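You operate a simulated robot arm through the tools that you are given. There is no shell and no other tool. Be economical: measure what you need, move in short steps, check, and stop when the job is done.

You run a simulated two-armed robot. Do the job below in one go: nothing can be reset, and whatever is moved stays where it is left.

## Task
Pick up the white round brush with one hand, pass it to the other hand and put it on the wrapping bench by the winder.

It is judged by the outcome, as a careful person would: the job done as asked, and still so three seconds after it is handed in. It fails if anything else is knocked over, pushed out of place, dropped, spilled or broken.

## Robot
Two 6-joint arms with two-finger parallel grippers on one trunk, on a base that drives. Base frame: it is fixed to the floor where the robot stands at the start and does not move with it; the origin is under the middle of the robot, x ahead of it, y to its left, z up; the surface under the hand at the start is at about z = 900. Units: mm, rad, N and s.
The left shoulder is at the start at [80, 216, 1580], the right one opposite. With the tool pointing down near the work surface each hand reaches from about 100 to 720 mm from the robot's upright axis, wherever it stands, measured 20 degrees to its own side. Places, roughly: wrapping bench by the winder [700, 3800, 900]. Payload 3.43 kg a hand.
Tool frame (each hand has its own): the origin (TCP) lies between the finger pads and is the grasp point; the fingertips stand 30 mm ahead of it; z points along the fingers, y is the line along which they close. Largest opening 94 mm; finger width 28, thickness 10; the body of the gripper, 50 by 96 mm, starts 55 mm behind the TCP.
Orientation is that of the tool frame in the base frame, as [roll, pitch, yaw] about the fixed x, y, z axes, in that order (R = Rz(yaw) Ry(pitch) Rx(roll)). With the fingers straight down and closing along the base's y, the tool's x points along the base's -x, its y along +y and its z along -z.

## Interface
- The arms move only by the tool servo_tool. It takes "left_steps", "right_steps" or both (then of equal length, played together; a hand with none holds still); each is a list of rows, each an object (a shift or turn left out is 0, a gripper value left out holds the last) with "travel": the shift along the base's x, y, z in mm, a list of three; "rot": the turn, a rotation vector about the base's x, y, z in rad, a list of three. In form: [{"travel": [tx, ty, tz], "rot": [wx, wy, wz]}, ...]. A call has 1 to 20 rows; each row is the pose to reach, as a shift and turn from the pose commanded when the call began. "left_grip" and "right_grip" are, for a hand that has rows, the closure in counts, from 0 (fully open) to 255 (shut), set as the call begins (left out, the last holds). Each row takes 0.2 s and may step no farther than 50 mm and 0.15 rad from the row before; otherwise, or with a gripper value out of range, the whole call is refused. Where a pose cannot be reached the arm comes as near as it can. A force on the tool above 40 N (or 10 N above the force at the start of the call, whichever is more), or a blocked arm, ends the call early, and 0.2 s more pass. The fingers move at their own pace (about 72 mm/s each) and stop on an object; they squeeze with about 42 N. The grip force told is the motor's: it shows also when the fingers shut on nothing. Time passes only in rows, and 0.2 s behind the last, so rows that repeat a pose let the fingers close. The reply holds the time, the measured pose of the TCP, the force on the tool along the base axes, the opening and the grip force, in the units named above and with some noise, with the torque about the TCP (base axes, N m) and any sound that the robot's microphone picked up.
- Cameras (640 x 400 px; columns grow to the right, rows downward): "scene" is now at [92.5, 5.2, 1719.8]; the picture's right is [0.05, -1.00, 0.00], its down [-0.90, -0.05, -0.44] and it looks along [0.44, 0.02, -0.90] (base axes); focal length 268 px, centre (320, 200). "left" rides on the left gripper at [76, -14, -102] in its tool frame; the picture's right is [0.18, 0.98, 0.00], its down [-0.75, 0.14, -0.64] and it looks along [-0.63, 0.12, 0.77] (tool axes); focal length 243 px, centre (320, 200). "right" rides on the right gripper at [76, 14, -102] in its tool frame; the picture's right is [-0.18, 0.98, 0.00], its down [-0.75, -0.14, -0.64] and it looks along [-0.63, -0.12, 0.77] (tool axes); focal length 243 px, centre (320, 200). There is no depth. A picture from a camera that has moved, and an enlarged one, comes with that camera's place and axes in the base frame and with its lens.
- snapshot(camera): a new picture of that camera. It takes no simulated time.
- lift_body(by): slides the trunk up (or, below 0, down) by that many mm; the arms and the scene camera ride with it, the base frame stays. It gives what a move gives, with no picture.
- steer(legs): drives the robot by 1 to 6 legs, each [ahead, left, turn to the left] in mm, mm and rad, along the robot's own axes; the way and the turn of a leg run together, so that a leg with both is an arc; at most 1500 mm and 3.142 rad a leg. The arms and the cameras ride along, it lands a little off, and it stops where it bumps. It gives what a move gives.
- pan_tilt(pan, tilt): turns the head with the scene camera to pan (to the left, within 1.501 rad either way) and tilt (down, from -0.506 to 1.204), counted from straight ahead of the robot. It gives what a move gives.
- inspect(camera, box): a new picture of the part [left, top, right, bottom] of that camera's present view, enlarged. It takes no simulated time.
- job_done(): hands the job in; it is judged then, once.

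Go step by step. Nothing tells you exact positions but the pictures and the camera data: compare them with the known pose of the tool, close in by small moves and look again before you grip or let go. The budget is 120 turns and 92 pictures, counting those below and the enlarged ones. Unless the task says otherwise, let go and move clear before handing in, and close with one line.

The tools are called after ">>>" as a command line: name --argument value ..., lists and objects as JSON in quotes. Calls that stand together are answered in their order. servo_tool: Moves the arms, as the interface text tells. Its arguments: {"type":"object","properties":{"left_steps":{"type":"array","items":{"type":"object","properties":{"travel":{"type":"array","items":{"type":"number"}},"rot":{"type":"array","items":{"type":"number"}}}}},"left_grip":{"type":"number"},"right_steps":{"type":"array","items":{"type":"object","properties":{"travel":{"type":"array","items":{"type":"number"}},"rot":{"type":"array","items":{"type":"number"}}}}},"right_grip":{"type":"number"}},"required":[]} The other tools are called the same way: lift_body (by) slides the trunk up or down; steer (legs) drives the base; pan_tilt (pan, tilt) turns the head that bears the scene camera; snapshot (camera) takes a picture; inspect (camera, box) takes an enlarged picture of a part of a camera's view; job_done () hands the job in.

At the start:

```text
clock: 0.0
left_eef_pos: [314.4, 53.9, 999.2]
left_tool_rot: [3.141, -0.001, 3.141]
left_force: [0.4, -0.6, -0.8]
left_torque: [0.04, 0.02, -0.02]
left_finger_gap: 94.2
left_grasp_force: 0.1
right_eef_pos: [368.9, -275.7, 999.7]
right_tool_rot: [-3.141, 0.0, -3.141]
right_force: [-0.7, -0.4, 0.8]
right_torque: [-0.02, 0.01, 0.02]
right_finger_gap: 94.2
right_grasp_force: 0.0
trunk travel left (down, up): [-810.0, 30.0]
robot x, y, heading: [0.5, 2.3, -0.001]
head pan, tilt: [0.052, 1.112]
```

scene: 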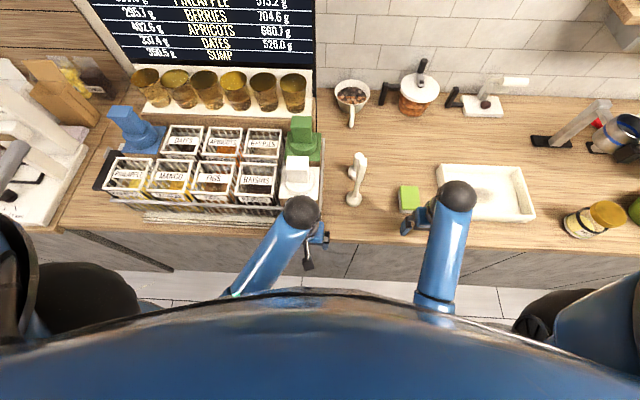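
right: 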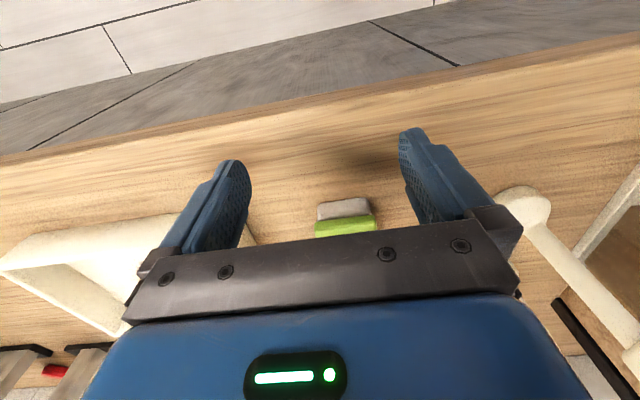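
left: 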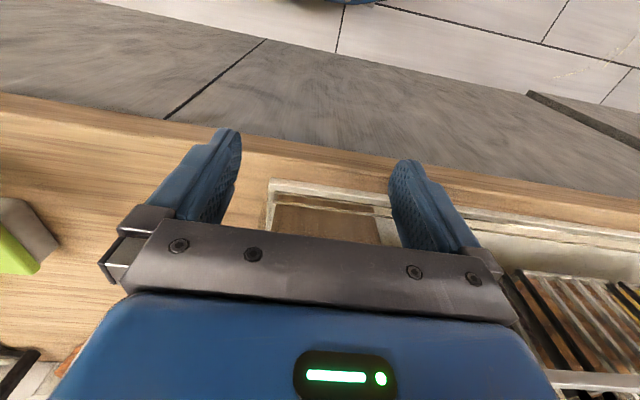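

I see a counter with several objects; white brush candidates are at about (356,180) and (490,100) in the scene view. I'll zoom in on both.

>>> inspect --camera "scene" --box '[320, 60, 480, 230]'

>>> inspect --camera "scene" --box '[430, 50, 640, 250]'

```text
2.35 times, centred on (400, 145) of scene
camera zoom: at [92.5, 5.2, 1719.8], right [0.05, -1.0, 0.0], down [-0.9, -0.05, -0.44], along [0.44, 0.02, -0.9], focal length 630 px, centre (132, 329)
```

zoom: 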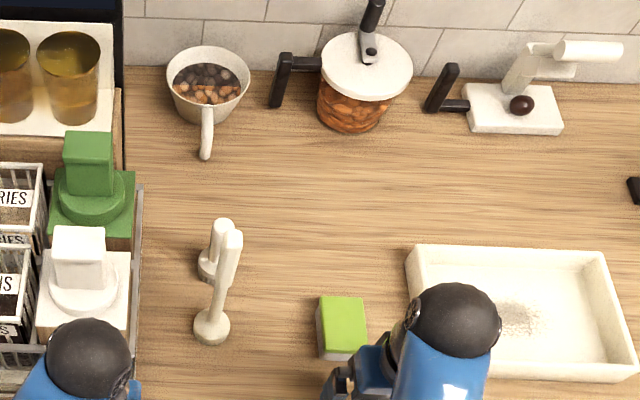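

```text
2.00 times, centred on (535, 150) of scene
camera zoom: at [92.5, 5.2, 1719.8], right [0.05, -1.0, 0.0], down [-0.9, -0.05, -0.44], along [0.44, 0.02, -0.9], focal length 536 px, centre (-110, 300)
```

zoom: 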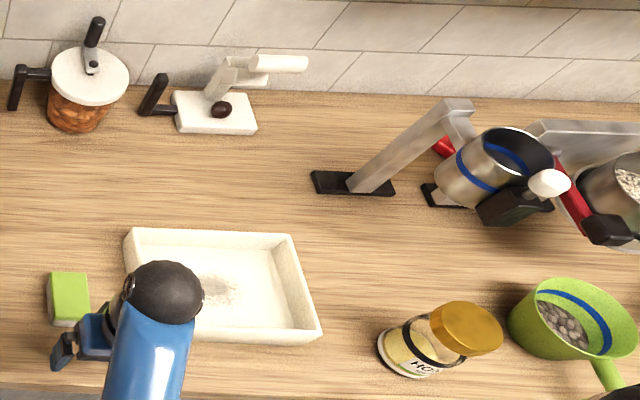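

The counter also has blue, green and white block-like things at the rack. I'll look closer at these and at the white handled things.

>>> inspect --camera "scene" --box '[270, 100, 390, 220]'

>>> inspect --camera "scene" --box '[0, 40, 330, 250]'

```text
3.33 times, centred on (330, 160) of scene
camera zoom: at [92.5, 5.2, 1719.8], right [0.05, -1.0, 0.0], down [-0.9, -0.05, -0.44], along [0.44, 0.02, -0.9], focal length 893 px, centre (287, 333)
```

zoom: 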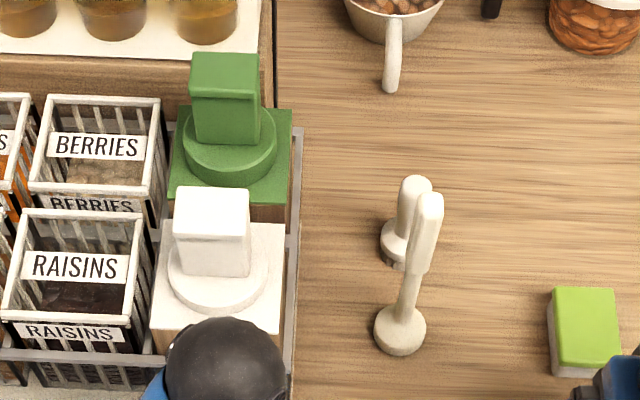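

```text
1.90 times, centred on (165, 145) of scene
camera zoom: at [92.5, 5.2, 1719.8], right [0.05, -1.0, 0.0], down [-0.9, -0.05, -0.44], along [0.44, 0.02, -0.9], focal length 510 px, centre (615, 305)
```

zoom: 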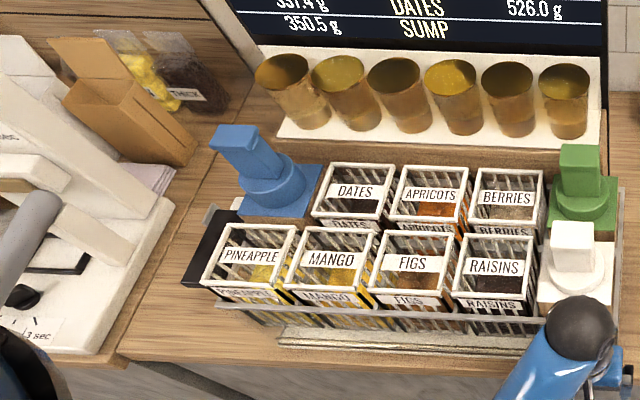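

The white handled item near (500,-85) seems to stand upright on a round base. I'll check it from the wrist cameras.

>>> inspect --camera "right" --box '[480, 140, 640, 400]'

>>> servo_tool --right_steps '[{"travel": [-20, -30, 20], "rot": [0, 0, -0.12]}, {"travel": [-40, -60, 40], "rot": [0, 0, -0.26]}, {"travel": [-60, -70, 70], "rot": [0, 0, -0.4]}, {"travel": [-80, -80, 100], "rot": [0, 0, -0.5]}]'

>>> snapshot --camera "right"

```text
1.54 times, centred on (560, 270) of right
camera zoom: at [291.1, -262.3, 1100.8], right [0.18, 0.98, 0.0], down [0.75, -0.14, 0.64], along [0.63, -0.12, -0.77], focal length 373 px, centre (-49, 92)
```

zoom: 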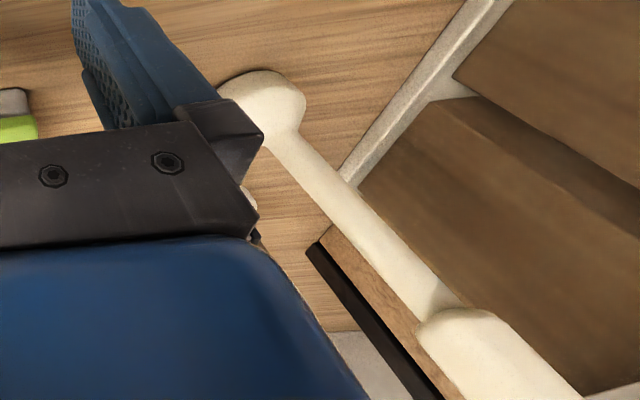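

```text
clock: 1.0
left_eef_pos: [313.7, 53.7, 999.5]
left_tool_rot: [3.141, 0.003, 3.141]
left_force: [-0.5, -0.3, 0.7]
left_torque: [-0.02, -0.01, -0.02]
left_finger_gap: 93.8
left_grasp_force: 0.0
right_eef_pos: [273.1, -346.6, 1020.8]
right_tool_rot: [-3.139, 0.014, 2.64]
right_force: [-0.6, 0.9, 1.0]
right_torque: [-0.01, 0.01, -0.01]
right_finger_gap: 94.0
right_grasp_force: 0.1
right hand out of reach, approached as far as the arm can: row 1, 2, 3, 4
trunk travel left (down, up): [-810.0, 30.0]
robot x, y, heading: [-0.4, 2.0, -0.001]
head pan, tilt: [0.052, 1.112]
```

```text
83 pictures are left
camera right: at [210.9, -297.4, 1121.5], right [0.63, 0.77, 0.0], down [0.59, -0.48, 0.65], along [0.5, -0.41, -0.76], focal length 243 px, centre (320, 200)
```

right: 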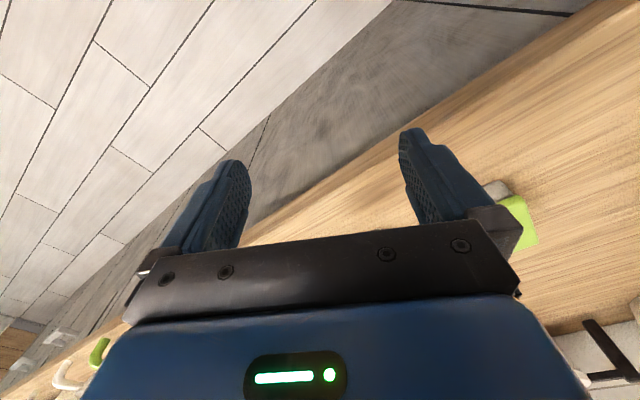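

The camera turned away from the item. I'll turn the other way so the right camera looks to the left, at the upright item and the rack.

>>> servo_tool --right_steps '[{"travel": [0, -10, 0], "rot": [0, 0, 0.14]}, {"travel": [0, -20, 0], "rot": [0, 0, 0.28]}, {"travel": [0, -30, 0], "rot": [0, 0, 0.42]}, {"travel": [0, -30, 0], "rot": [0, 0, 0.56]}, {"travel": [0, -30, 0], "rot": [0, 0, 0.7]}, {"travel": [0, -30, 0], "rot": [0, 0, 0.84]}, {"travel": [0, -30, 0], "rot": [0, 0, 0.98]}, {"travel": [0, -30, 0], "rot": [0, 0, 1.12]}, {"travel": [0, -30, 0], "rot": [0, 0, 1.26]}, {"travel": [0, -30, 0], "rot": [0, 0, 1.4]}]'

>>> snapshot --camera "right"

```text
clock: 3.2
left_eef_pos: [313.3, 52.2, 999.5]
left_tool_rot: [3.141, -0.001, -3.141]
left_force: [0.2, 0.7, 1.2]
left_torque: [0.0, 0.02, 0.02]
left_finger_gap: 93.8
left_grasp_force: 0.1
right_eef_pos: [274.9, -377.2, 1016.1]
right_tool_rot: [-3.137, -0.002, -2.239]
right_force: [1.5, -1.2, 0.0]
right_torque: [0.0, -0.01, -0.02]
right_finger_gap: 94.1
right_grasp_force: 0.1
right hand out of reach, approached as far as the arm can: row 1, 2, 3, 4, 5, 6, 7, 8, 9, 10
trunk travel left (down, up): [-810.0, 30.0]
robot x, y, heading: [-4.5, 5.1, -0.002]
head pan, tilt: [0.052, 1.112]
```

```text
82 pictures are left
camera right: at [215.0, -427.9, 1116.8], right [-0.66, 0.75, 0.0], down [0.58, 0.51, 0.64], along [0.49, 0.42, -0.77], focal length 243 px, centre (320, 200)
```

right: 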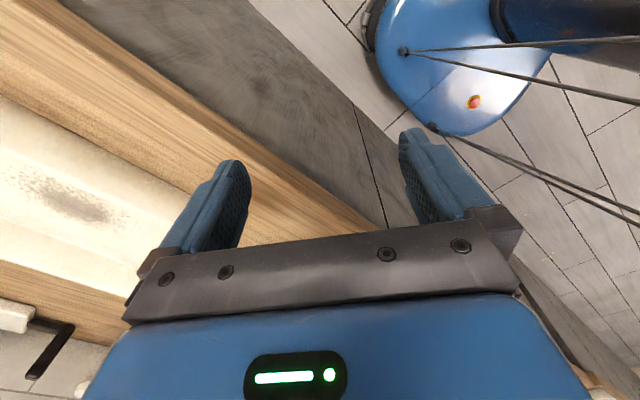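

The wrist view isn't useful here. I'll back away a bit and use the head camera at a flatter angle, and look left along the way I must drive.

>>> steer --legs '[[-350, 0, 0]]'

>>> pan_tilt --pan 0.0 --tilt 0.75

>>> lift_body --by -250

>>> snapshot --camera "scene"

>>> pan_tilt --pan 1.4 --tilt 0.5

>>> snapshot --camera "scene"

```text
clock: 5.5
left_eef_pos: [-31.6, 53.6, 998.6]
left_tool_rot: [-3.141, -0.001, 3.14]
left_force: [0.6, -0.7, -0.7]
left_torque: [-0.04, 0.03, 0.02]
left_finger_gap: 94.1
left_grasp_force: 0.1
right_eef_pos: [-71.2, -377.1, 1014.4]
right_tool_rot: [-3.138, -0.002, -2.245]
right_force: [-0.4, -0.1, 0.5]
right_torque: [0.02, 0.03, -0.01]
right_finger_gap: 94.1
right_grasp_force: 0.0
trunk travel left (down, up): [-810.0, 30.0]
robot x, y, heading: [-347.2, 0.9, -0.003]
head pan, tilt: [0.052, 1.112]
```

```text
clock: 6.3
left_eef_pos: [-34.5, 53.1, 1000.2]
left_tool_rot: [-3.141, 0.001, 3.14]
left_force: [0.0, 0.0, -0.1]
left_torque: [0.02, 0.03, 0.01]
left_finger_gap: 94.3
left_grasp_force: 0.0
right_eef_pos: [-74.1, -377.3, 1015.8]
right_tool_rot: [-3.137, -0.001, -2.244]
right_force: [0.3, -0.4, -0.6]
right_torque: [-0.01, 0.02, 0.0]
right_finger_gap: 93.9
right_grasp_force: 0.0
trunk travel left (down, up): [-810.0, 30.0]
robot x, y, heading: [-347.5, 1.0, 0.0]
head pan, tilt: [0.0, 0.75]
```

```text
clock: 8.9
left_eef_pos: [-32.5, 53.4, 750.1]
left_tool_rot: [-3.142, 0.0, 3.14]
left_force: [-0.1, 0.2, 0.7]
left_torque: [0.01, -0.02, 0.03]
left_finger_gap: 94.0
left_grasp_force: 0.2
right_eef_pos: [-72.9, -377.3, 765.8]
right_tool_rot: [-3.136, 0.002, -2.245]
right_force: [-0.7, 0.4, 0.5]
right_torque: [0.01, 0.0, -0.03]
right_finger_gap: 94.0
right_grasp_force: 0.0
trunk travel left (down, up): [-560.0, 280.0]
robot x, y, heading: [-349.4, 3.2, 0.001]
head pan, tilt: [0.0, 0.75]
```

```text
81 pictures are left
camera scene: at [-234.7, 2.1, 1496.4], right [0.0, -1.0, 0.0], down [-0.68, 0.0, -0.73], along [0.73, 0.0, -0.68], focal length 268 px, centre (320, 200)
```

scene: 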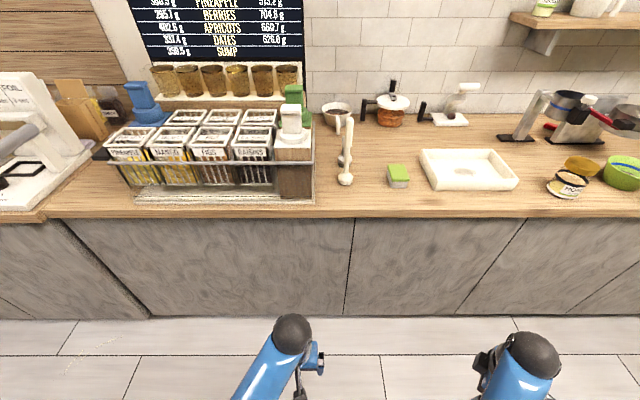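

```text
clock: 10.4
left_eef_pos: [-32.9, 53.2, 748.9]
left_tool_rot: [-3.141, -0.001, 3.141]
left_force: [0.1, -0.2, -0.2]
left_torque: [-0.02, 0.01, -0.01]
left_finger_gap: 94.3
left_grasp_force: 0.0
right_eef_pos: [-74.4, -376.7, 765.5]
right_tool_rot: [-3.136, 0.001, -2.246]
right_force: [-0.1, 0.0, -0.1]
right_torque: [-0.02, -0.03, 0.0]
right_finger_gap: 94.0
right_grasp_force: 0.1
trunk travel left (down, up): [-560.0, 280.0]
robot x, y, heading: [-346.0, -1.1, -0.0]
head pan, tilt: [1.4, 0.499]
```

```text
80 pictures are left
camera scene: at [-301.8, 91.9, 1518.3], right [0.98, -0.17, 0.0], down [-0.08, -0.47, -0.88], along [0.15, 0.86, -0.48], focal length 268 px, centre (320, 200)
```

scene: 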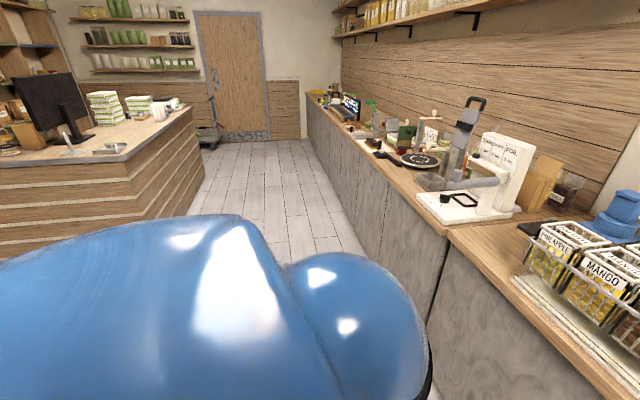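

The aisle to the left is clear. Now look closely at the upright white thing and the rest of the counter.

>>> pan_tilt --pan 0.0 --tilt 0.6

>>> inspect --camera "scene" --box '[270, 100, 430, 240]'

>>> inspect --camera "scene" --box '[480, 60, 640, 240]'

>>> inspect --camera "scene" --box '[100, 100, 330, 250]'

```text
clock: 11.9
left_eef_pos: [-33.3, 51.7, 751.0]
left_tool_rot: [-3.141, 0.0, 3.139]
left_force: [0.2, 0.1, 0.1]
left_torque: [0.02, 0.0, -0.01]
left_finger_gap: 94.1
left_grasp_force: 0.1
right_eef_pos: [-74.8, -376.7, 765.1]
right_tool_rot: [-3.136, 0.0, -2.245]
right_force: [-0.6, 0.1, 0.1]
right_torque: [0.01, -0.02, -0.02]
right_finger_gap: 94.3
right_grasp_force: 0.1
trunk travel left (down, up): [-560.0, 280.0]
robot x, y, heading: [-349.6, -0.6, 0.002]
head pan, tilt: [0.0, 0.6]
```

```text
2.86 times, centred on (350, 170) of scene
camera zoom: at [-229.1, 2.1, 1509.2], right [0.0, -1.0, 0.0], down [-0.56, 0.0, -0.83], along [0.83, 0.0, -0.56], focal length 765 px, centre (234, 286)
```

zoom: 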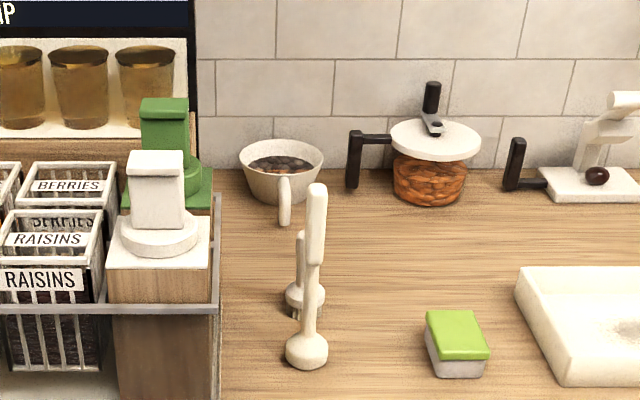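

```text
2.22 times, centred on (560, 150) of scene
camera zoom: at [-229.1, 2.1, 1509.2], right [0.0, -1.0, 0.0], down [-0.56, 0.0, -0.83], along [0.83, 0.0, -0.56], focal length 595 px, centre (-213, 311)
```

zoom: 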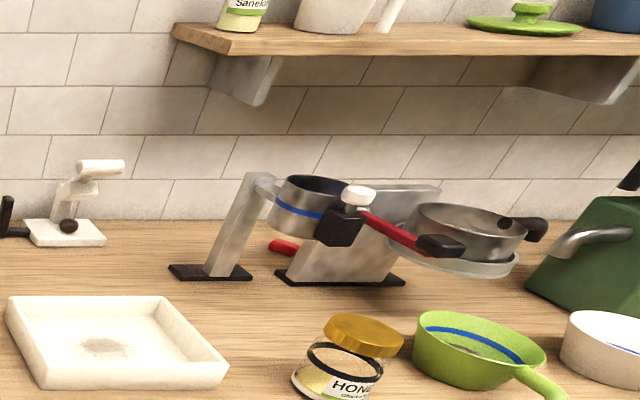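

```text
2.67 times, centred on (215, 175) of scene
camera zoom: at [-229.1, 2.1, 1509.2], right [0.0, -1.0, 0.0], down [-0.56, 0.0, -0.83], along [0.83, 0.0, -0.56], focal length 714 px, centre (600, 267)
```

zoom: 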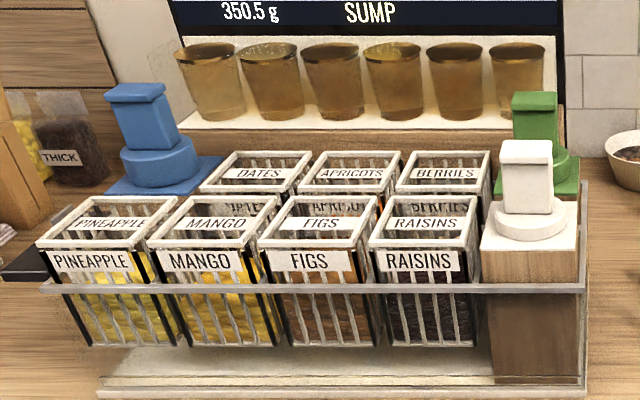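

There are two items: a tall one at x≈505 and a short one behind at x≈610 with what looks like bristles. I'll drive sideways to see them apart.

>>> steer --legs '[[100, -400, 0]]'

>>> pan_tilt --pan 0.3 --tilt 0.65

>>> snapshot --camera "scene"

```text
clock: 14.5
left_eef_pos: [65.7, -346.0, 750.6]
left_tool_rot: [-3.141, 0.001, 3.139]
left_force: [0.1, -0.5, 0.2]
left_torque: [0.0, -0.01, 0.01]
left_finger_gap: 94.2
left_grasp_force: 0.0
right_eef_pos: [23.9, -775.8, 765.1]
right_tool_rot: [-3.137, 0.0, -2.245]
right_force: [0.1, 0.1, 0.2]
right_torque: [0.02, -0.01, -0.01]
right_finger_gap: 93.9
right_grasp_force: 0.0
trunk travel left (down, up): [-560.0, 280.0]
robot x, y, heading: [-249.1, -397.5, -0.001]
head pan, tilt: [0.0, 0.6]
```

```text
clock: 15.3
left_eef_pos: [65.3, -346.1, 749.4]
left_tool_rot: [-3.141, -0.001, 3.138]
left_force: [-0.3, 0.3, 0.3]
left_torque: [-0.05, 0.0, -0.02]
left_finger_gap: 93.9
left_grasp_force: 0.0
right_eef_pos: [24.3, -776.8, 765.5]
right_tool_rot: [-3.135, 0.0, -2.244]
right_force: [-0.1, 0.6, 0.8]
right_torque: [-0.01, 0.02, 0.01]
right_finger_gap: 94.0
right_grasp_force: 0.0
trunk travel left (down, up): [-560.0, 280.0]
robot x, y, heading: [-248.8, -398.6, -0.003]
head pan, tilt: [0.3, 0.649]
```

```text
76 pictures are left
camera scene: at [-135.9, -371.5, 1504.9], right [0.29, -0.96, 0.0], down [-0.58, -0.18, -0.8], along [0.76, 0.23, -0.6], focal length 268 px, centre (320, 200)
```

scene: 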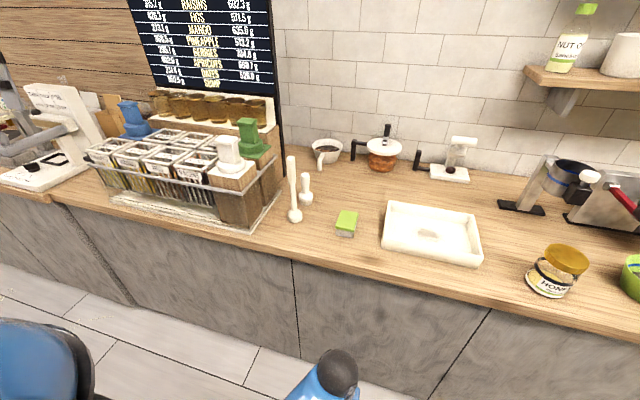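

>>> inspect --camera "scene" --box '[265, 140, 355, 240]'

```text
4.00 times, centred on (310, 190) of scene
camera zoom: at [-135.9, -371.5, 1504.9], right [0.29, -0.96, 0.0], down [-0.58, -0.18, -0.8], along [0.76, 0.23, -0.6], focal length 1071 px, centre (360, 240)
```

zoom: 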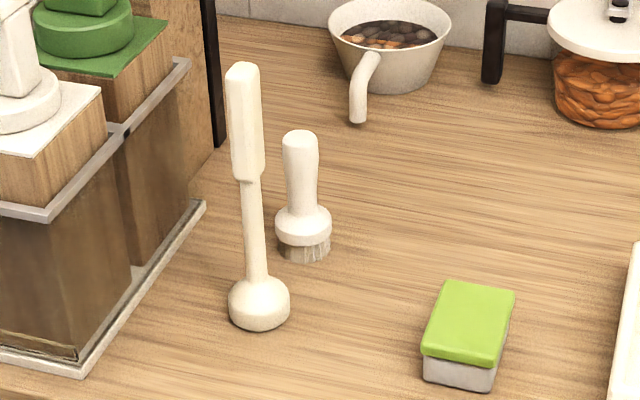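

The short one with bristles, standing at about (600,-94), handle top about z=1022, is the white round brush; the tall stick at (500,-91) is in front of it. I'll raise the trunk and stand to the right, turned left, so that the right arm reaches in from the right side of the tall stick.

>>> lift_body --by 280

>>> steer --legs '[[0, 0, 0.75], [217, -163, 0]]'

>>> pan_tilt --pan 0.0 --tilt 0.85

>>> snapshot --camera "scene"

```text
clock: 18.1
left_eef_pos: [65.6, -345.5, 1030.1]
left_tool_rot: [-3.141, 0.0, 3.138]
left_force: [0.6, 0.6, -0.3]
left_torque: [-0.01, 0.03, -0.03]
left_finger_gap: 93.9
left_grasp_force: 0.1
right_eef_pos: [24.3, -776.4, 1045.6]
right_tool_rot: [-3.136, 0.001, -2.245]
right_force: [0.9, -1.0, -0.3]
right_torque: [-0.02, -0.02, 0.04]
right_finger_gap: 94.0
right_grasp_force: 0.0
trunk travel left (down, up): [-840.0, 0.0]
robot x, y, heading: [-248.9, -401.0, -0.005]
head pan, tilt: [0.3, 0.649]
```

```text
clock: 22.0
left_eef_pos: [210.5, -117.5, 1029.5]
left_tool_rot: [-3.14, 0.005, -2.394]
left_force: [-0.8, 0.0, -1.1]
left_torque: [0.0, -0.05, 0.02]
left_finger_gap: 94.2
left_grasp_force: 0.1
right_eef_pos: [474.5, -459.9, 1046.5]
right_tool_rot: [-3.132, 0.0, -1.493]
right_force: [-0.3, -0.8, 0.2]
right_torque: [-0.01, 0.0, 0.02]
right_finger_gap: 94.0
right_grasp_force: 0.0
trunk travel left (down, up): [-840.0, 0.0]
robot x, y, heading: [19.1, -369.6, 0.752]
head pan, tilt: [0.3, 0.649]
```

```text
clock: 22.8
left_eef_pos: [213.1, -116.6, 1029.1]
left_tool_rot: [3.141, 0.001, -2.391]
left_force: [-0.2, -0.5, 0.0]
left_torque: [0.01, 0.01, 0.0]
left_finger_gap: 94.0
left_grasp_force: 0.1
right_eef_pos: [476.9, -459.2, 1046.2]
right_tool_rot: [-3.137, 0.0, -1.492]
right_force: [0.2, 0.1, -0.1]
right_torque: [-0.02, 0.02, 0.02]
right_finger_gap: 94.0
right_grasp_force: 0.2
trunk travel left (down, up): [-840.0, 0.0]
robot x, y, heading: [15.5, -369.6, 0.747]
head pan, tilt: [0.0, 0.85]
```

```text
74 pictures are left
camera scene: at [99.4, -294.3, 1768.3], right [0.68, -0.73, 0.0], down [-0.55, -0.51, -0.66], along [0.48, 0.45, -0.75], focal length 268 px, centre (320, 200)
```

scene: 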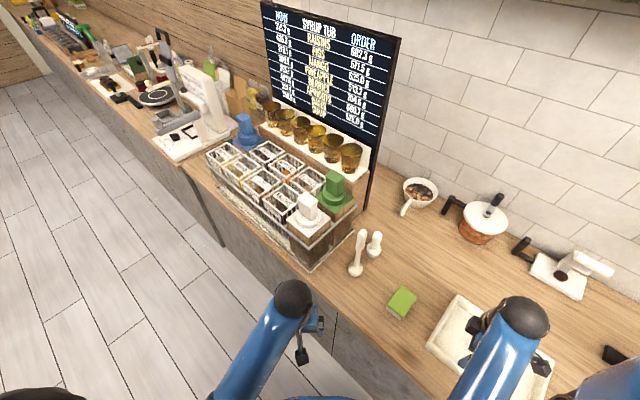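

The stance is good. I'll refine the brush position from here and bring the right hand to a point short of it on the right.

>>> inspect --camera "scene" --box '[330, 210, 410, 290]'

>>> servo_tool --right_steps '[{"travel": [25, 40, 0]}, {"travel": [48, 80, 0]}, {"travel": [72, 120, 0]}, {"travel": [96, 160, 0]}, {"travel": [123, 200, 0]}, {"travel": [123, 229, 0]}]'

>>> snapshot --camera "scene"

>>> snapshot --camera "right"

```text
5.00 times, centred on (370, 250) of scene
camera zoom: at [99.4, -294.3, 1768.3], right [0.68, -0.73, 0.0], down [-0.55, -0.51, -0.66], along [0.48, 0.45, -0.75], focal length 1339 px, centre (70, -50)
```

zoom: 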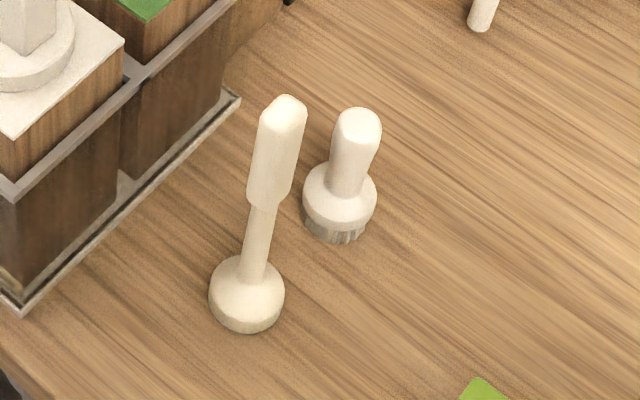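

```text
clock: 24.2
left_eef_pos: [213.8, -117.0, 1029.6]
left_tool_rot: [3.142, 0.001, -2.394]
left_force: [-0.5, 0.1, -0.1]
left_torque: [-0.01, 0.01, -0.03]
left_finger_gap: 94.0
left_grasp_force: 0.1
right_eef_pos: [600.7, -228.5, 1044.9]
right_tool_rot: [-3.137, -0.001, -1.493]
right_force: [-0.4, 0.5, -0.5]
right_torque: [0.0, -0.01, 0.0]
right_finger_gap: 93.8
right_grasp_force: 0.1
trunk travel left (down, up): [-840.0, 0.0]
robot x, y, heading: [19.3, -371.8, 0.748]
head pan, tilt: [0.0, 0.85]
```

```text
72 pictures are left
camera scene: at [99.7, -293.0, 1768.2], right [0.68, -0.73, 0.0], down [-0.55, -0.51, -0.66], along [0.48, 0.45, -0.75], focal length 268 px, centre (320, 200)
```

scene: 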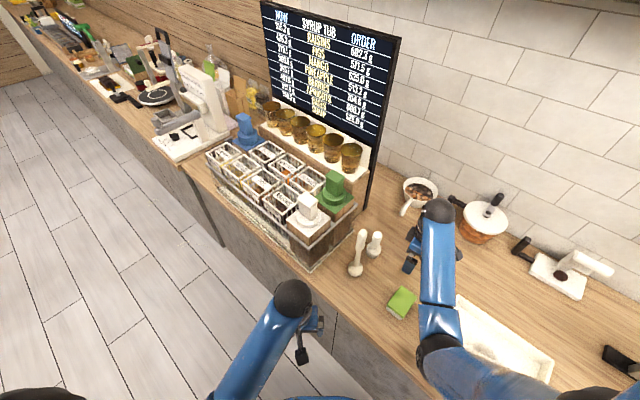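

```text
71 pictures are left
camera right: at [590.9, -306.2, 1146.3], right [-0.99, 0.11, -0.01], down [0.08, 0.76, 0.64], along [0.07, 0.64, -0.77], focal length 243 px, centre (320, 200)
```

right: 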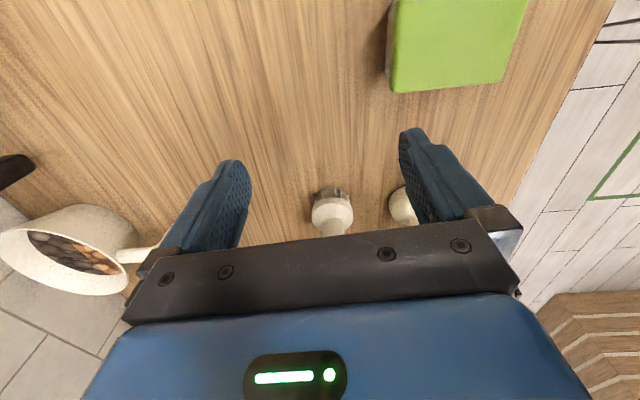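

The brush stands squarely between the fingers' line of approach (about x=598, y=-92). I lower to z≈1000 and slide in along +y with the fingers open.

>>> servo_tool --right_steps '[{"travel": [-2, 0, -25]}, {"travel": [-2, 0, -44]}, {"travel": [-2, 40, -44]}, {"travel": [-2, 75, -44]}, {"travel": [-2, 105, -44]}, {"travel": [-2, 125, -44]}, {"travel": [-2, 136, -44]}]'

>>> inspect --camera "scene" --box '[310, 170, 470, 300]'

>>> snapshot --camera "right"

```text
clock: 25.8
left_eef_pos: [214.3, -116.7, 1029.4]
left_tool_rot: [-3.141, 0.0, -2.395]
left_force: [-0.2, 0.5, -0.5]
left_torque: [0.01, -0.03, 0.01]
left_finger_gap: 93.9
left_grasp_force: 0.1
right_eef_pos: [598.7, -93.8, 1000.9]
right_tool_rot: [-3.138, 0.0, -1.492]
right_force: [0.3, 0.5, 0.3]
right_torque: [0.0, 0.01, 0.0]
right_finger_gap: 94.0
right_grasp_force: 0.1
trunk travel left (down, up): [-840.0, 0.0]
robot x, y, heading: [16.7, -368.9, 0.748]
head pan, tilt: [0.0, 0.85]
```

```text
3.08 times, centred on (390, 235) of scene
camera zoom: at [99.4, -293.7, 1768.3], right [0.68, -0.73, 0.0], down [-0.55, -0.51, -0.66], along [0.48, 0.45, -0.75], focal length 824 px, centre (105, 92)
```

zoom: 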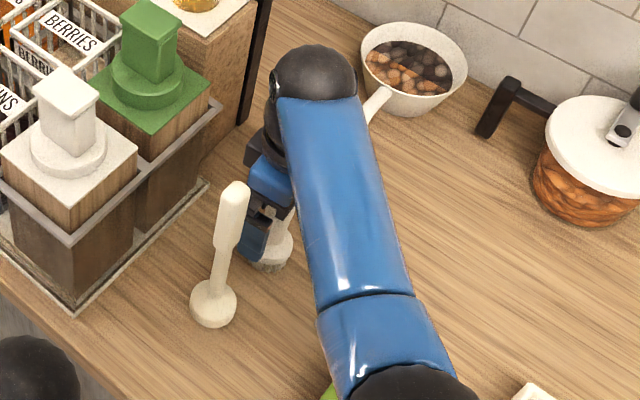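

```text
69 pictures are left
camera right: at [587.8, -170.5, 1102.2], right [-0.99, 0.11, 0.0], down [0.08, 0.76, 0.64], along [0.07, 0.64, -0.77], focal length 243 px, centre (320, 200)
```

right: 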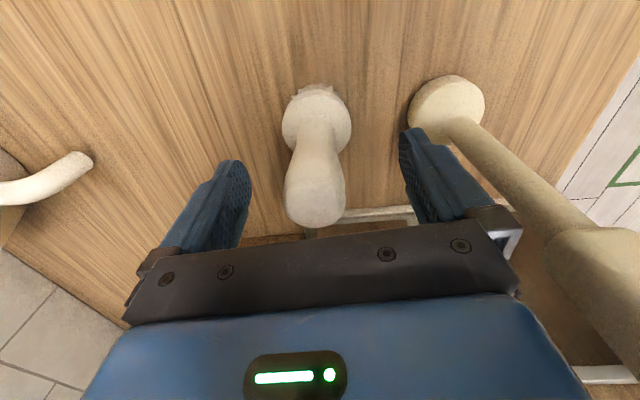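

The handle is centred between the fingers and the tall stick is clear. I close the right gripper and then lift slightly.

>>> servo_tool --right_grip 255 --right_steps '[{"travel": [0, -3, 0]}, {"travel": [0, -3, 0]}, {"travel": [0, -3, 0]}, {"travel": [0, -3, 0]}, {"travel": [0, -3, 0]}]'

>>> servo_tool --right_steps '[{"travel": [0, 0, 15]}, {"travel": [0, 0, 40]}, {"travel": [0, 0, 40]}]'

>>> snapshot --camera "right"

```text
clock: 27.0
left_eef_pos: [213.1, -117.3, 1030.7]
left_tool_rot: [-3.141, 0.0, -2.392]
left_force: [0.4, 0.6, 0.4]
left_torque: [-0.01, -0.01, -0.01]
left_finger_gap: 94.2
left_grasp_force: 0.1
right_eef_pos: [597.9, -97.6, 1001.0]
right_tool_rot: [-3.136, 0.001, -1.491]
right_force: [0.1, 0.1, 0.0]
right_torque: [0.0, 0.0, 0.02]
right_finger_gap: 28.4
right_grasp_force: 42.4
trunk travel left (down, up): [-840.0, 0.0]
robot x, y, heading: [19.0, -369.3, 0.753]
head pan, tilt: [0.0, 0.85]
```

```text
clock: 27.8
left_eef_pos: [213.9, -117.3, 1029.7]
left_tool_rot: [-3.141, 0.0, -2.392]
left_force: [-0.2, 0.0, 0.3]
left_torque: [0.01, 0.0, 0.0]
left_finger_gap: 94.1
left_grasp_force: 0.1
right_eef_pos: [598.9, -97.8, 1042.8]
right_tool_rot: [-3.137, 0.001, -1.492]
right_force: [0.7, -0.3, -0.5]
right_torque: [0.01, -0.01, -0.02]
right_finger_gap: 28.1
right_grasp_force: 42.1
trunk travel left (down, up): [-840.0, 0.0]
robot x, y, heading: [18.3, -369.6, 0.749]
head pan, tilt: [0.0, 0.85]
```

```text
68 pictures are left
camera right: at [588.4, -174.3, 1142.4], right [-0.99, 0.11, 0.0], down [0.08, 0.76, 0.64], along [0.07, 0.64, -0.77], focal length 243 px, centre (320, 200)
```

right: 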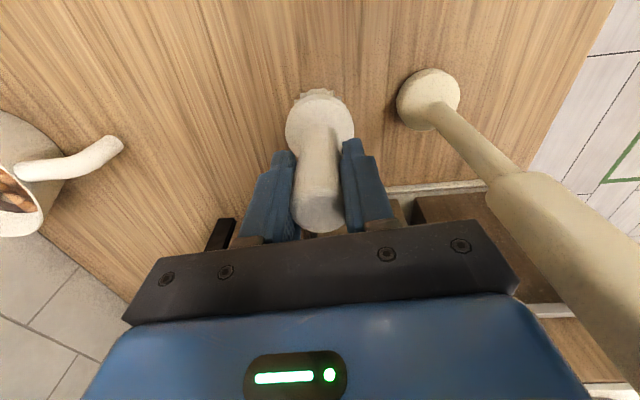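

The brush is held (gap 28 mm). I lift higher and pull back along −y, away from the tall stick.

>>> servo_tool --right_steps '[{"travel": [0, -20, 25]}, {"travel": [0, -50, 50]}, {"travel": [0, -95, 60]}, {"travel": [0, -140, 60]}]'

>>> snapshot --camera "scene"

```text
clock: 28.8
left_eef_pos: [214.2, -117.8, 1030.2]
left_tool_rot: [3.14, 0.0, -2.393]
left_force: [1.3, -0.4, 0.8]
left_torque: [-0.01, 0.01, -0.03]
left_finger_gap: 94.2
left_grasp_force: 0.1
right_eef_pos: [608.7, -233.3, 1074.1]
right_tool_rot: [-3.134, 0.002, -1.493]
right_force: [0.4, -0.1, -0.4]
right_torque: [-0.03, -0.03, 0.01]
right_finger_gap: 28.3
right_grasp_force: 42.1
right hand out of reach, approached as far as the arm can: row 3, 4
trunk travel left (down, up): [-840.0, 0.0]
robot x, y, heading: [15.8, -369.5, 0.75]
head pan, tilt: [0.0, 0.85]
```

```text
67 pictures are left
camera scene: at [100.0, -296.5, 1768.4], right [0.68, -0.73, 0.0], down [-0.55, -0.51, -0.66], along [0.48, 0.45, -0.75], focal length 268 px, centre (320, 200)
```

scene: 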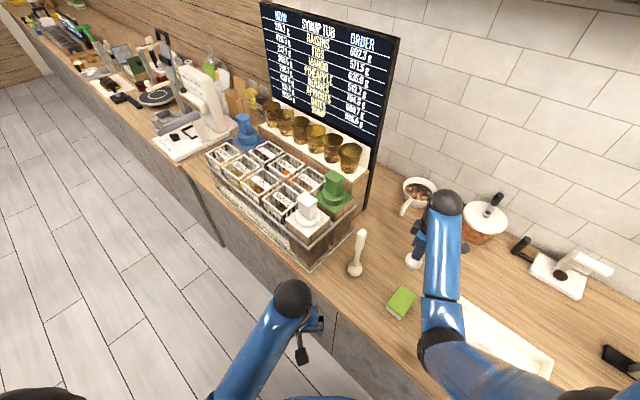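

The brush is clear. I drive straight away from the counter, then turn to face it and go left along the aisle toward the winder.

>>> steer --legs '[[-290, 270, 0], [0, 0, -0.75], [0, 1400, 0], [0, 1400, 0]]'

>>> pan_tilt --pan 0.6 --tilt 0.6

>>> snapshot --camera "scene"

```text
clock: 46.4
left_eef_pos: [-60.7, 2475.1, 1030.2]
left_tool_rot: [3.14, 0.0, -3.137]
left_force: [0.4, -0.1, 0.4]
left_torque: [0.05, -0.01, 0.04]
left_finger_gap: 93.8
left_grasp_force: 0.1
right_eef_pos: [149.6, 2122.9, 1073.6]
right_tool_rot: [-3.135, 0.002, -2.236]
right_force: [-0.2, -0.7, -1.1]
right_torque: [0.02, 0.0, 0.0]
right_finger_gap: 28.3
right_grasp_force: 42.0
trunk travel left (down, up): [-840.0, 0.0]
robot x, y, heading: [-373.7, 2416.1, 0.004]
head pan, tilt: [0.0, 0.85]
```

```text
clock: 47.4
left_eef_pos: [-61.8, 2475.5, 1030.1]
left_tool_rot: [3.141, 0.0, -3.138]
left_force: [0.6, -0.2, -0.1]
left_torque: [0.01, 0.03, 0.0]
left_finger_gap: 93.9
left_grasp_force: 0.0
right_eef_pos: [150.8, 2123.7, 1075.5]
right_tool_rot: [-3.136, 0.0, -2.237]
right_force: [-0.2, 0.9, -0.1]
right_torque: [0.01, 0.03, -0.01]
right_finger_gap: 28.2
right_grasp_force: 41.5
trunk travel left (down, up): [-840.0, 0.0]
robot x, y, heading: [-375.7, 2419.0, 0.006]
head pan, tilt: [0.6, 0.6]
```

```text
66 pictures are left
camera scene: at [-271.8, 2473.3, 1789.2], right [0.57, -0.82, 0.0], down [-0.47, -0.32, -0.82], along [0.68, 0.47, -0.57], focal length 268 px, centre (320, 200)
```

scene: 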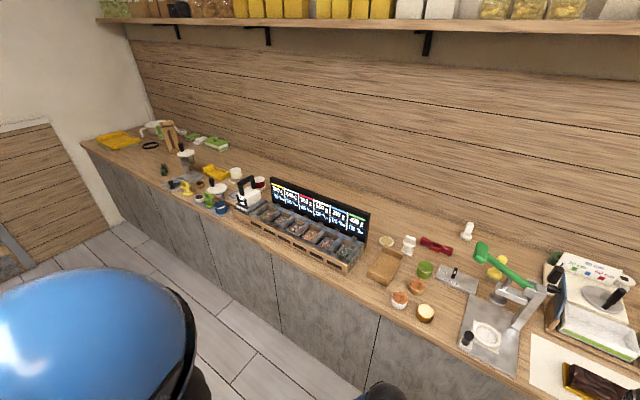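

I'm at about y=2420. The wrapping bench at y≈3800 lies ahead to the left; I'll drive on and look at it from the front.

>>> steer --legs '[[0, 1300, 0]]'

>>> pan_tilt --pan 0.0 --tilt 0.65

>>> snapshot --camera "scene"

>>> inspect --camera "scene" --box '[150, 30, 470, 230]'

```text
clock: 53.9
left_eef_pos: [-66.9, 3777.5, 1029.7]
left_tool_rot: [3.141, 0.001, -3.136]
left_force: [0.0, 0.3, 0.3]
left_torque: [-0.01, -0.01, 0.02]
left_finger_gap: 94.1
left_grasp_force: 0.2
right_eef_pos: [146.0, 3425.6, 1074.9]
right_tool_rot: [-3.135, 0.001, -2.237]
right_force: [0.4, 0.1, 0.1]
right_torque: [0.01, 0.0, 0.01]
right_finger_gap: 28.2
right_grasp_force: 41.9
trunk travel left (down, up): [-840.0, 0.0]
robot x, y, heading: [-379.4, 3724.2, 0.007]
head pan, tilt: [0.6, 0.6]
```

```text
clock: 54.9
left_eef_pos: [-66.8, 3779.5, 1029.0]
left_tool_rot: [-3.141, -0.001, -3.135]
left_force: [-0.2, 0.0, -0.7]
left_torque: [-0.01, 0.02, 0.01]
left_finger_gap: 93.8
left_grasp_force: 0.0
right_eef_pos: [145.6, 3427.2, 1074.0]
right_tool_rot: [-3.135, 0.001, -2.237]
right_force: [-1.0, 0.2, -1.6]
right_torque: [0.01, -0.02, -0.03]
right_finger_gap: 28.0
right_grasp_force: 42.0
trunk travel left (down, up): [-840.0, 0.0]
robot x, y, heading: [-383.3, 3726.7, 0.006]
head pan, tilt: [0.0, 0.649]
```

```text
65 pictures are left
camera scene: at [-263.5, 3726.6, 1784.9], right [0.01, -1.0, 0.0], down [-0.6, 0.0, -0.8], along [0.8, 0.0, -0.6], focal length 268 px, centre (320, 200)
```

scene: 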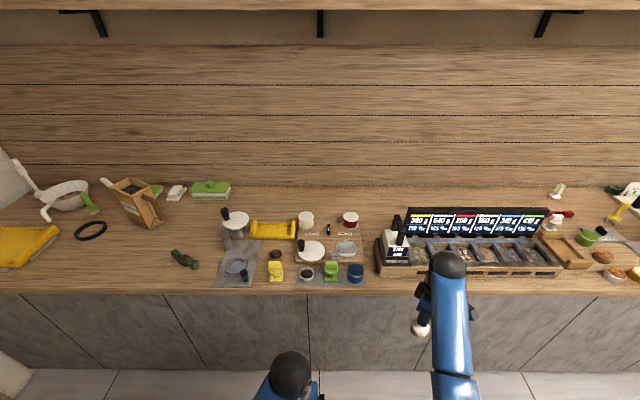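

```text
2.00 times, centred on (310, 130) of scene
camera zoom: at [-263.5, 3726.6, 1784.9], right [0.01, -1.0, 0.0], down [-0.6, 0.0, -0.8], along [0.8, 0.0, -0.6], focal length 536 px, centre (340, 340)
```

zoom: 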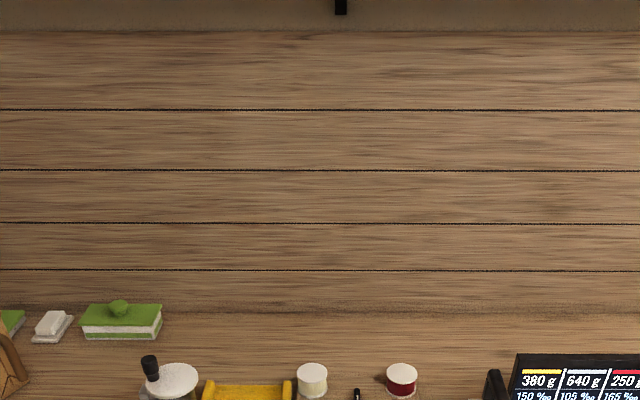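

>>> inspect --camera "scene" --box '[180, 170, 420, 320]'

>>> inspect --camera "scene" --box '[0, 140, 240, 300]'

```text
2.67 times, centred on (300, 245) of scene
camera zoom: at [-263.5, 3726.6, 1784.9], right [0.01, -1.0, 0.0], down [-0.6, 0.0, -0.8], along [0.8, 0.0, -0.6], focal length 714 px, centre (373, 80)
```

zoom: 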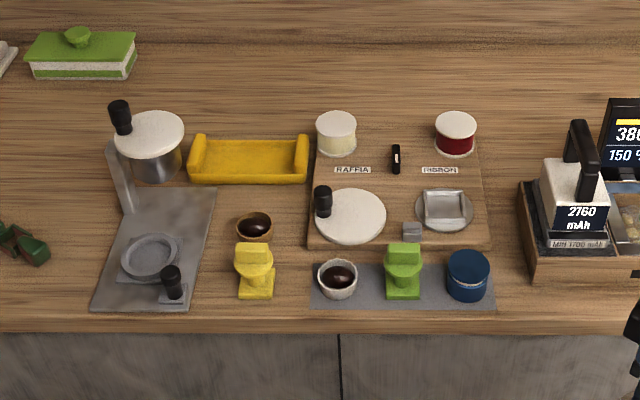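

```text
2.50 times, centred on (120, 220) of scene
camera zoom: at [-263.5, 3726.6, 1784.9], right [0.01, -1.0, 0.0], down [-0.6, 0.0, -0.8], along [0.8, 0.0, -0.6], focal length 670 px, centre (820, 150)
```

zoom: 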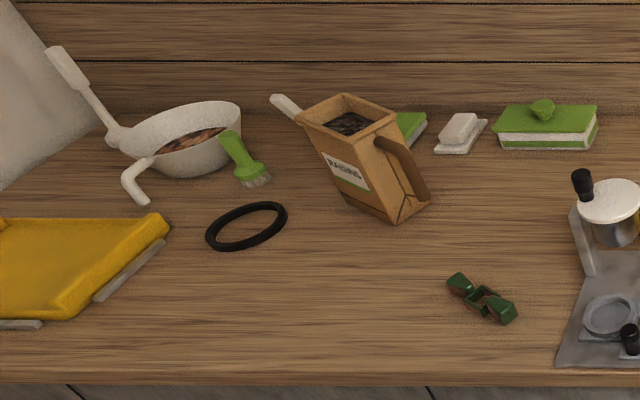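

The winder board (raffia/ribbon) is at about y≈3700; free bench space nearest it is just left of the grey press plate, around (410,4185). First the handover here in the aisle: I turn the left hand to horizontal, pointing to the right with its camera on top.

>>> servo_tool --left_steps '[{"travel": [5, 25, 0], "rot": [-0.081, 0.081, 0.081]}, {"travel": [10, 50, 0], "rot": [-0.161, 0.161, 0.161]}, {"travel": [15, 80, 0], "rot": [-0.242, 0.242, 0.242]}, {"travel": [20, 110, 0], "rot": [-0.322, 0.322, 0.322]}, {"travel": [25, 140, 0], "rot": [-0.403, 0.403, 0.403]}, {"travel": [30, 170, 0], "rot": [-0.484, 0.484, 0.484]}, {"travel": [35, 200, 0], "rot": [-0.564, 0.564, 0.564]}, {"travel": [40, 220, 0], "rot": [-0.645, 0.645, 0.645]}, {"travel": [40, 220, 0], "rot": [-0.725, 0.725, 0.725]}, {"travel": [40, 220, 0], "rot": [-0.806, 0.806, 0.806]}, {"travel": [40, 220, 0], "rot": [-0.887, 0.887, 0.887]}, {"travel": [40, 220, 0], "rot": [-0.967, 0.967, 0.967]}, {"travel": [40, 220, 0], "rot": [-1.048, 1.048, 1.048]}, {"travel": [40, 220, 0], "rot": [-1.128, 1.128, 1.128]}, {"travel": [40, 220, 0], "rot": [-1.209, 1.209, 1.209]}]'

>>> pan_tilt --pan 0.0 --tilt 1.1

>>> snapshot --camera "scene"

```text
clock: 58.1
left_eef_pos: [7.6, 4018.4, 972.5]
left_tool_rot: [2.608, -1.565, -1.036]
left_force: [-0.3, -0.3, 0.7]
left_torque: [0.02, 0.02, 0.01]
left_finger_gap: 94.3
left_grasp_force: 0.0
left hand out of reach, approached as far as the arm can: row 2, 3, 4, 5, 6, 7, 8, 9, 10, 11, 12, 13, 14, 15
right_eef_pos: [144.4, 3426.6, 1074.6]
right_tool_rot: [-3.134, 0.003, -2.236]
right_force: [0.1, -0.3, -1.6]
right_torque: [-0.01, 0.01, -0.03]
right_finger_gap: 27.8
right_grasp_force: 41.7
trunk travel left (down, up): [-840.0, 0.0]
robot x, y, heading: [-380.7, 3725.9, 0.004]
head pan, tilt: [0.0, 0.649]
```

```text
clock: 59.0
left_eef_pos: [9.8, 4020.7, 972.4]
left_tool_rot: [2.851, -1.566, -1.281]
left_force: [0.5, 0.0, 0.5]
left_torque: [0.01, 0.06, -0.01]
left_finger_gap: 93.9
left_grasp_force: 0.1
right_eef_pos: [147.0, 3427.7, 1074.9]
right_tool_rot: [-3.134, 0.0, -2.237]
right_force: [0.3, 0.5, -0.4]
right_torque: [0.0, -0.02, 0.0]
right_finger_gap: 28.5
right_grasp_force: 42.0
trunk travel left (down, up): [-840.0, 0.0]
robot x, y, heading: [-377.4, 3726.6, 0.0]
head pan, tilt: [0.0, 1.1]
```

```text
61 pictures are left
camera scene: at [-286.6, 3727.0, 1750.6], right [0.01, -1.0, 0.0], down [-0.89, 0.0, -0.45], along [0.45, 0.0, -0.89], focal length 268 px, centre (320, 200)
```

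scene: 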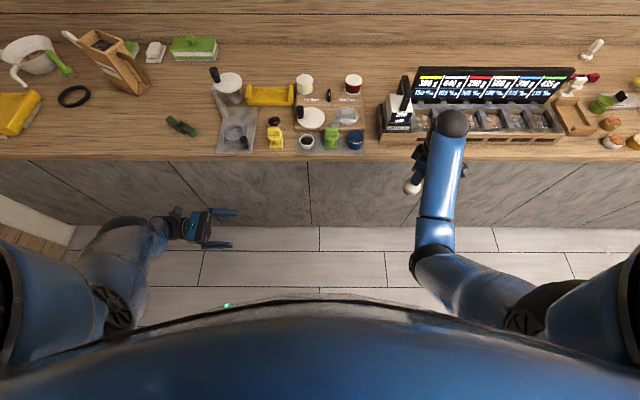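

The left hand is horizontal, pointing right, at z≈972. I bring the brush with the right hand in front of the robot.

>>> servo_tool --right_steps '[{"travel": [-18, 38, -5]}, {"travel": [-34, 75, -10]}, {"travel": [-50, 113, -15]}, {"travel": [-66, 150, -20]}, {"travel": [-82, 188, -25]}, {"travel": [-98, 225, -30]}, {"travel": [-114, 262, -35]}, {"travel": [-126, 300, -40]}]'

>>> snapshot --camera "scene"

>>> snapshot --camera "left"

```text
clock: 60.8
left_eef_pos: [10.3, 4020.6, 971.8]
left_tool_rot: [2.78, -1.567, -1.208]
left_force: [-0.5, 1.2, 0.6]
left_torque: [0.0, -0.01, 0.02]
left_finger_gap: 93.8
left_grasp_force: 0.0
right_eef_pos: [20.8, 3727.0, 1034.3]
right_tool_rot: [-3.133, -0.002, -2.239]
right_force: [-0.2, 0.1, -0.1]
right_torque: [-0.03, -0.02, 0.0]
right_finger_gap: 27.9
right_grasp_force: 42.0
right hand out of reach, approached as far as the arm can: row 1, 2, 3
trunk travel left (down, up): [-840.0, 0.0]
robot x, y, heading: [-381.6, 3722.8, 0.008]
head pan, tilt: [0.0, 1.1]
```

```text
60 pictures are left
camera scene: at [-287.4, 3727.8, 1750.6], right [0.0, -1.0, 0.0], down [-0.89, 0.0, -0.45], along [0.45, 0.0, -0.89], focal length 268 px, centre (320, 200)
```

scene: 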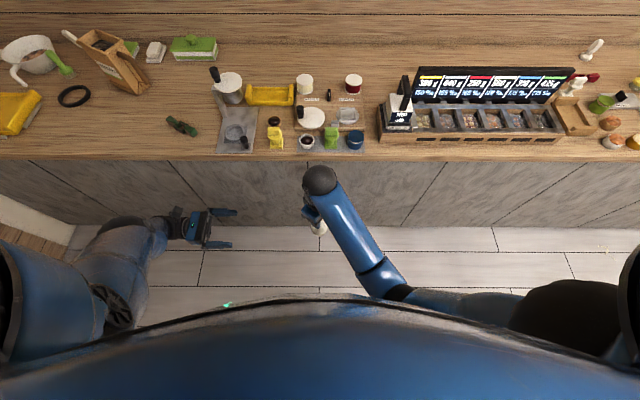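

```text
59 pictures are left
camera left: at [23.4, 4122.5, 1047.6], right [-0.98, 0.0, 0.19], down [-0.14, 0.64, -0.75], along [-0.12, -0.76, -0.63], focal length 243 px, centre (320, 200)
```

left: 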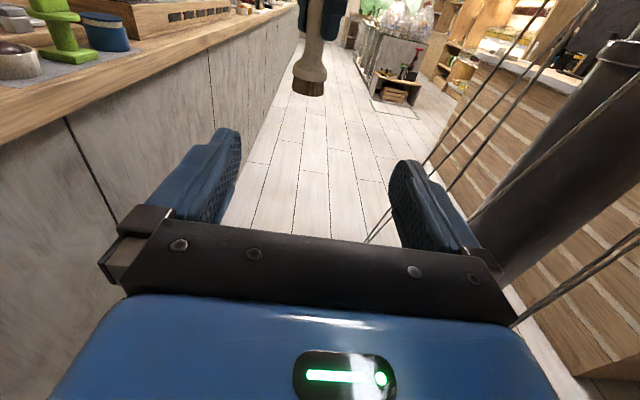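

The left camera sees the brush well. I zoom in to measure the head and handle heights.

>>> inspect --camera "left" --box '[270, 0, 360, 110]'

```text
3.64 times, centred on (315, 55) of left
camera zoom: at [23.4, 4122.5, 1047.6], right [-0.98, 0.0, 0.19], down [-0.14, 0.64, -0.75], along [-0.12, -0.76, -0.63], focal length 882 px, centre (338, 727)
```

zoom: 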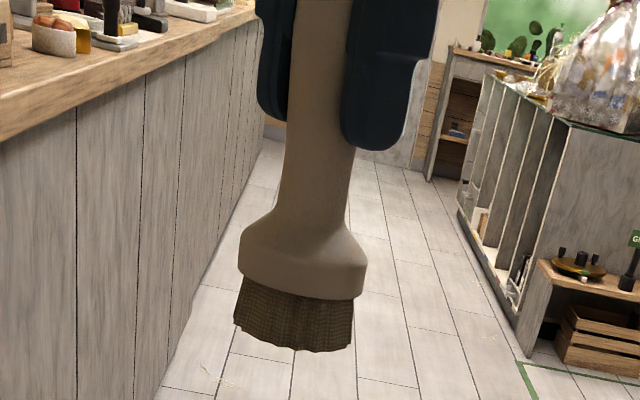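

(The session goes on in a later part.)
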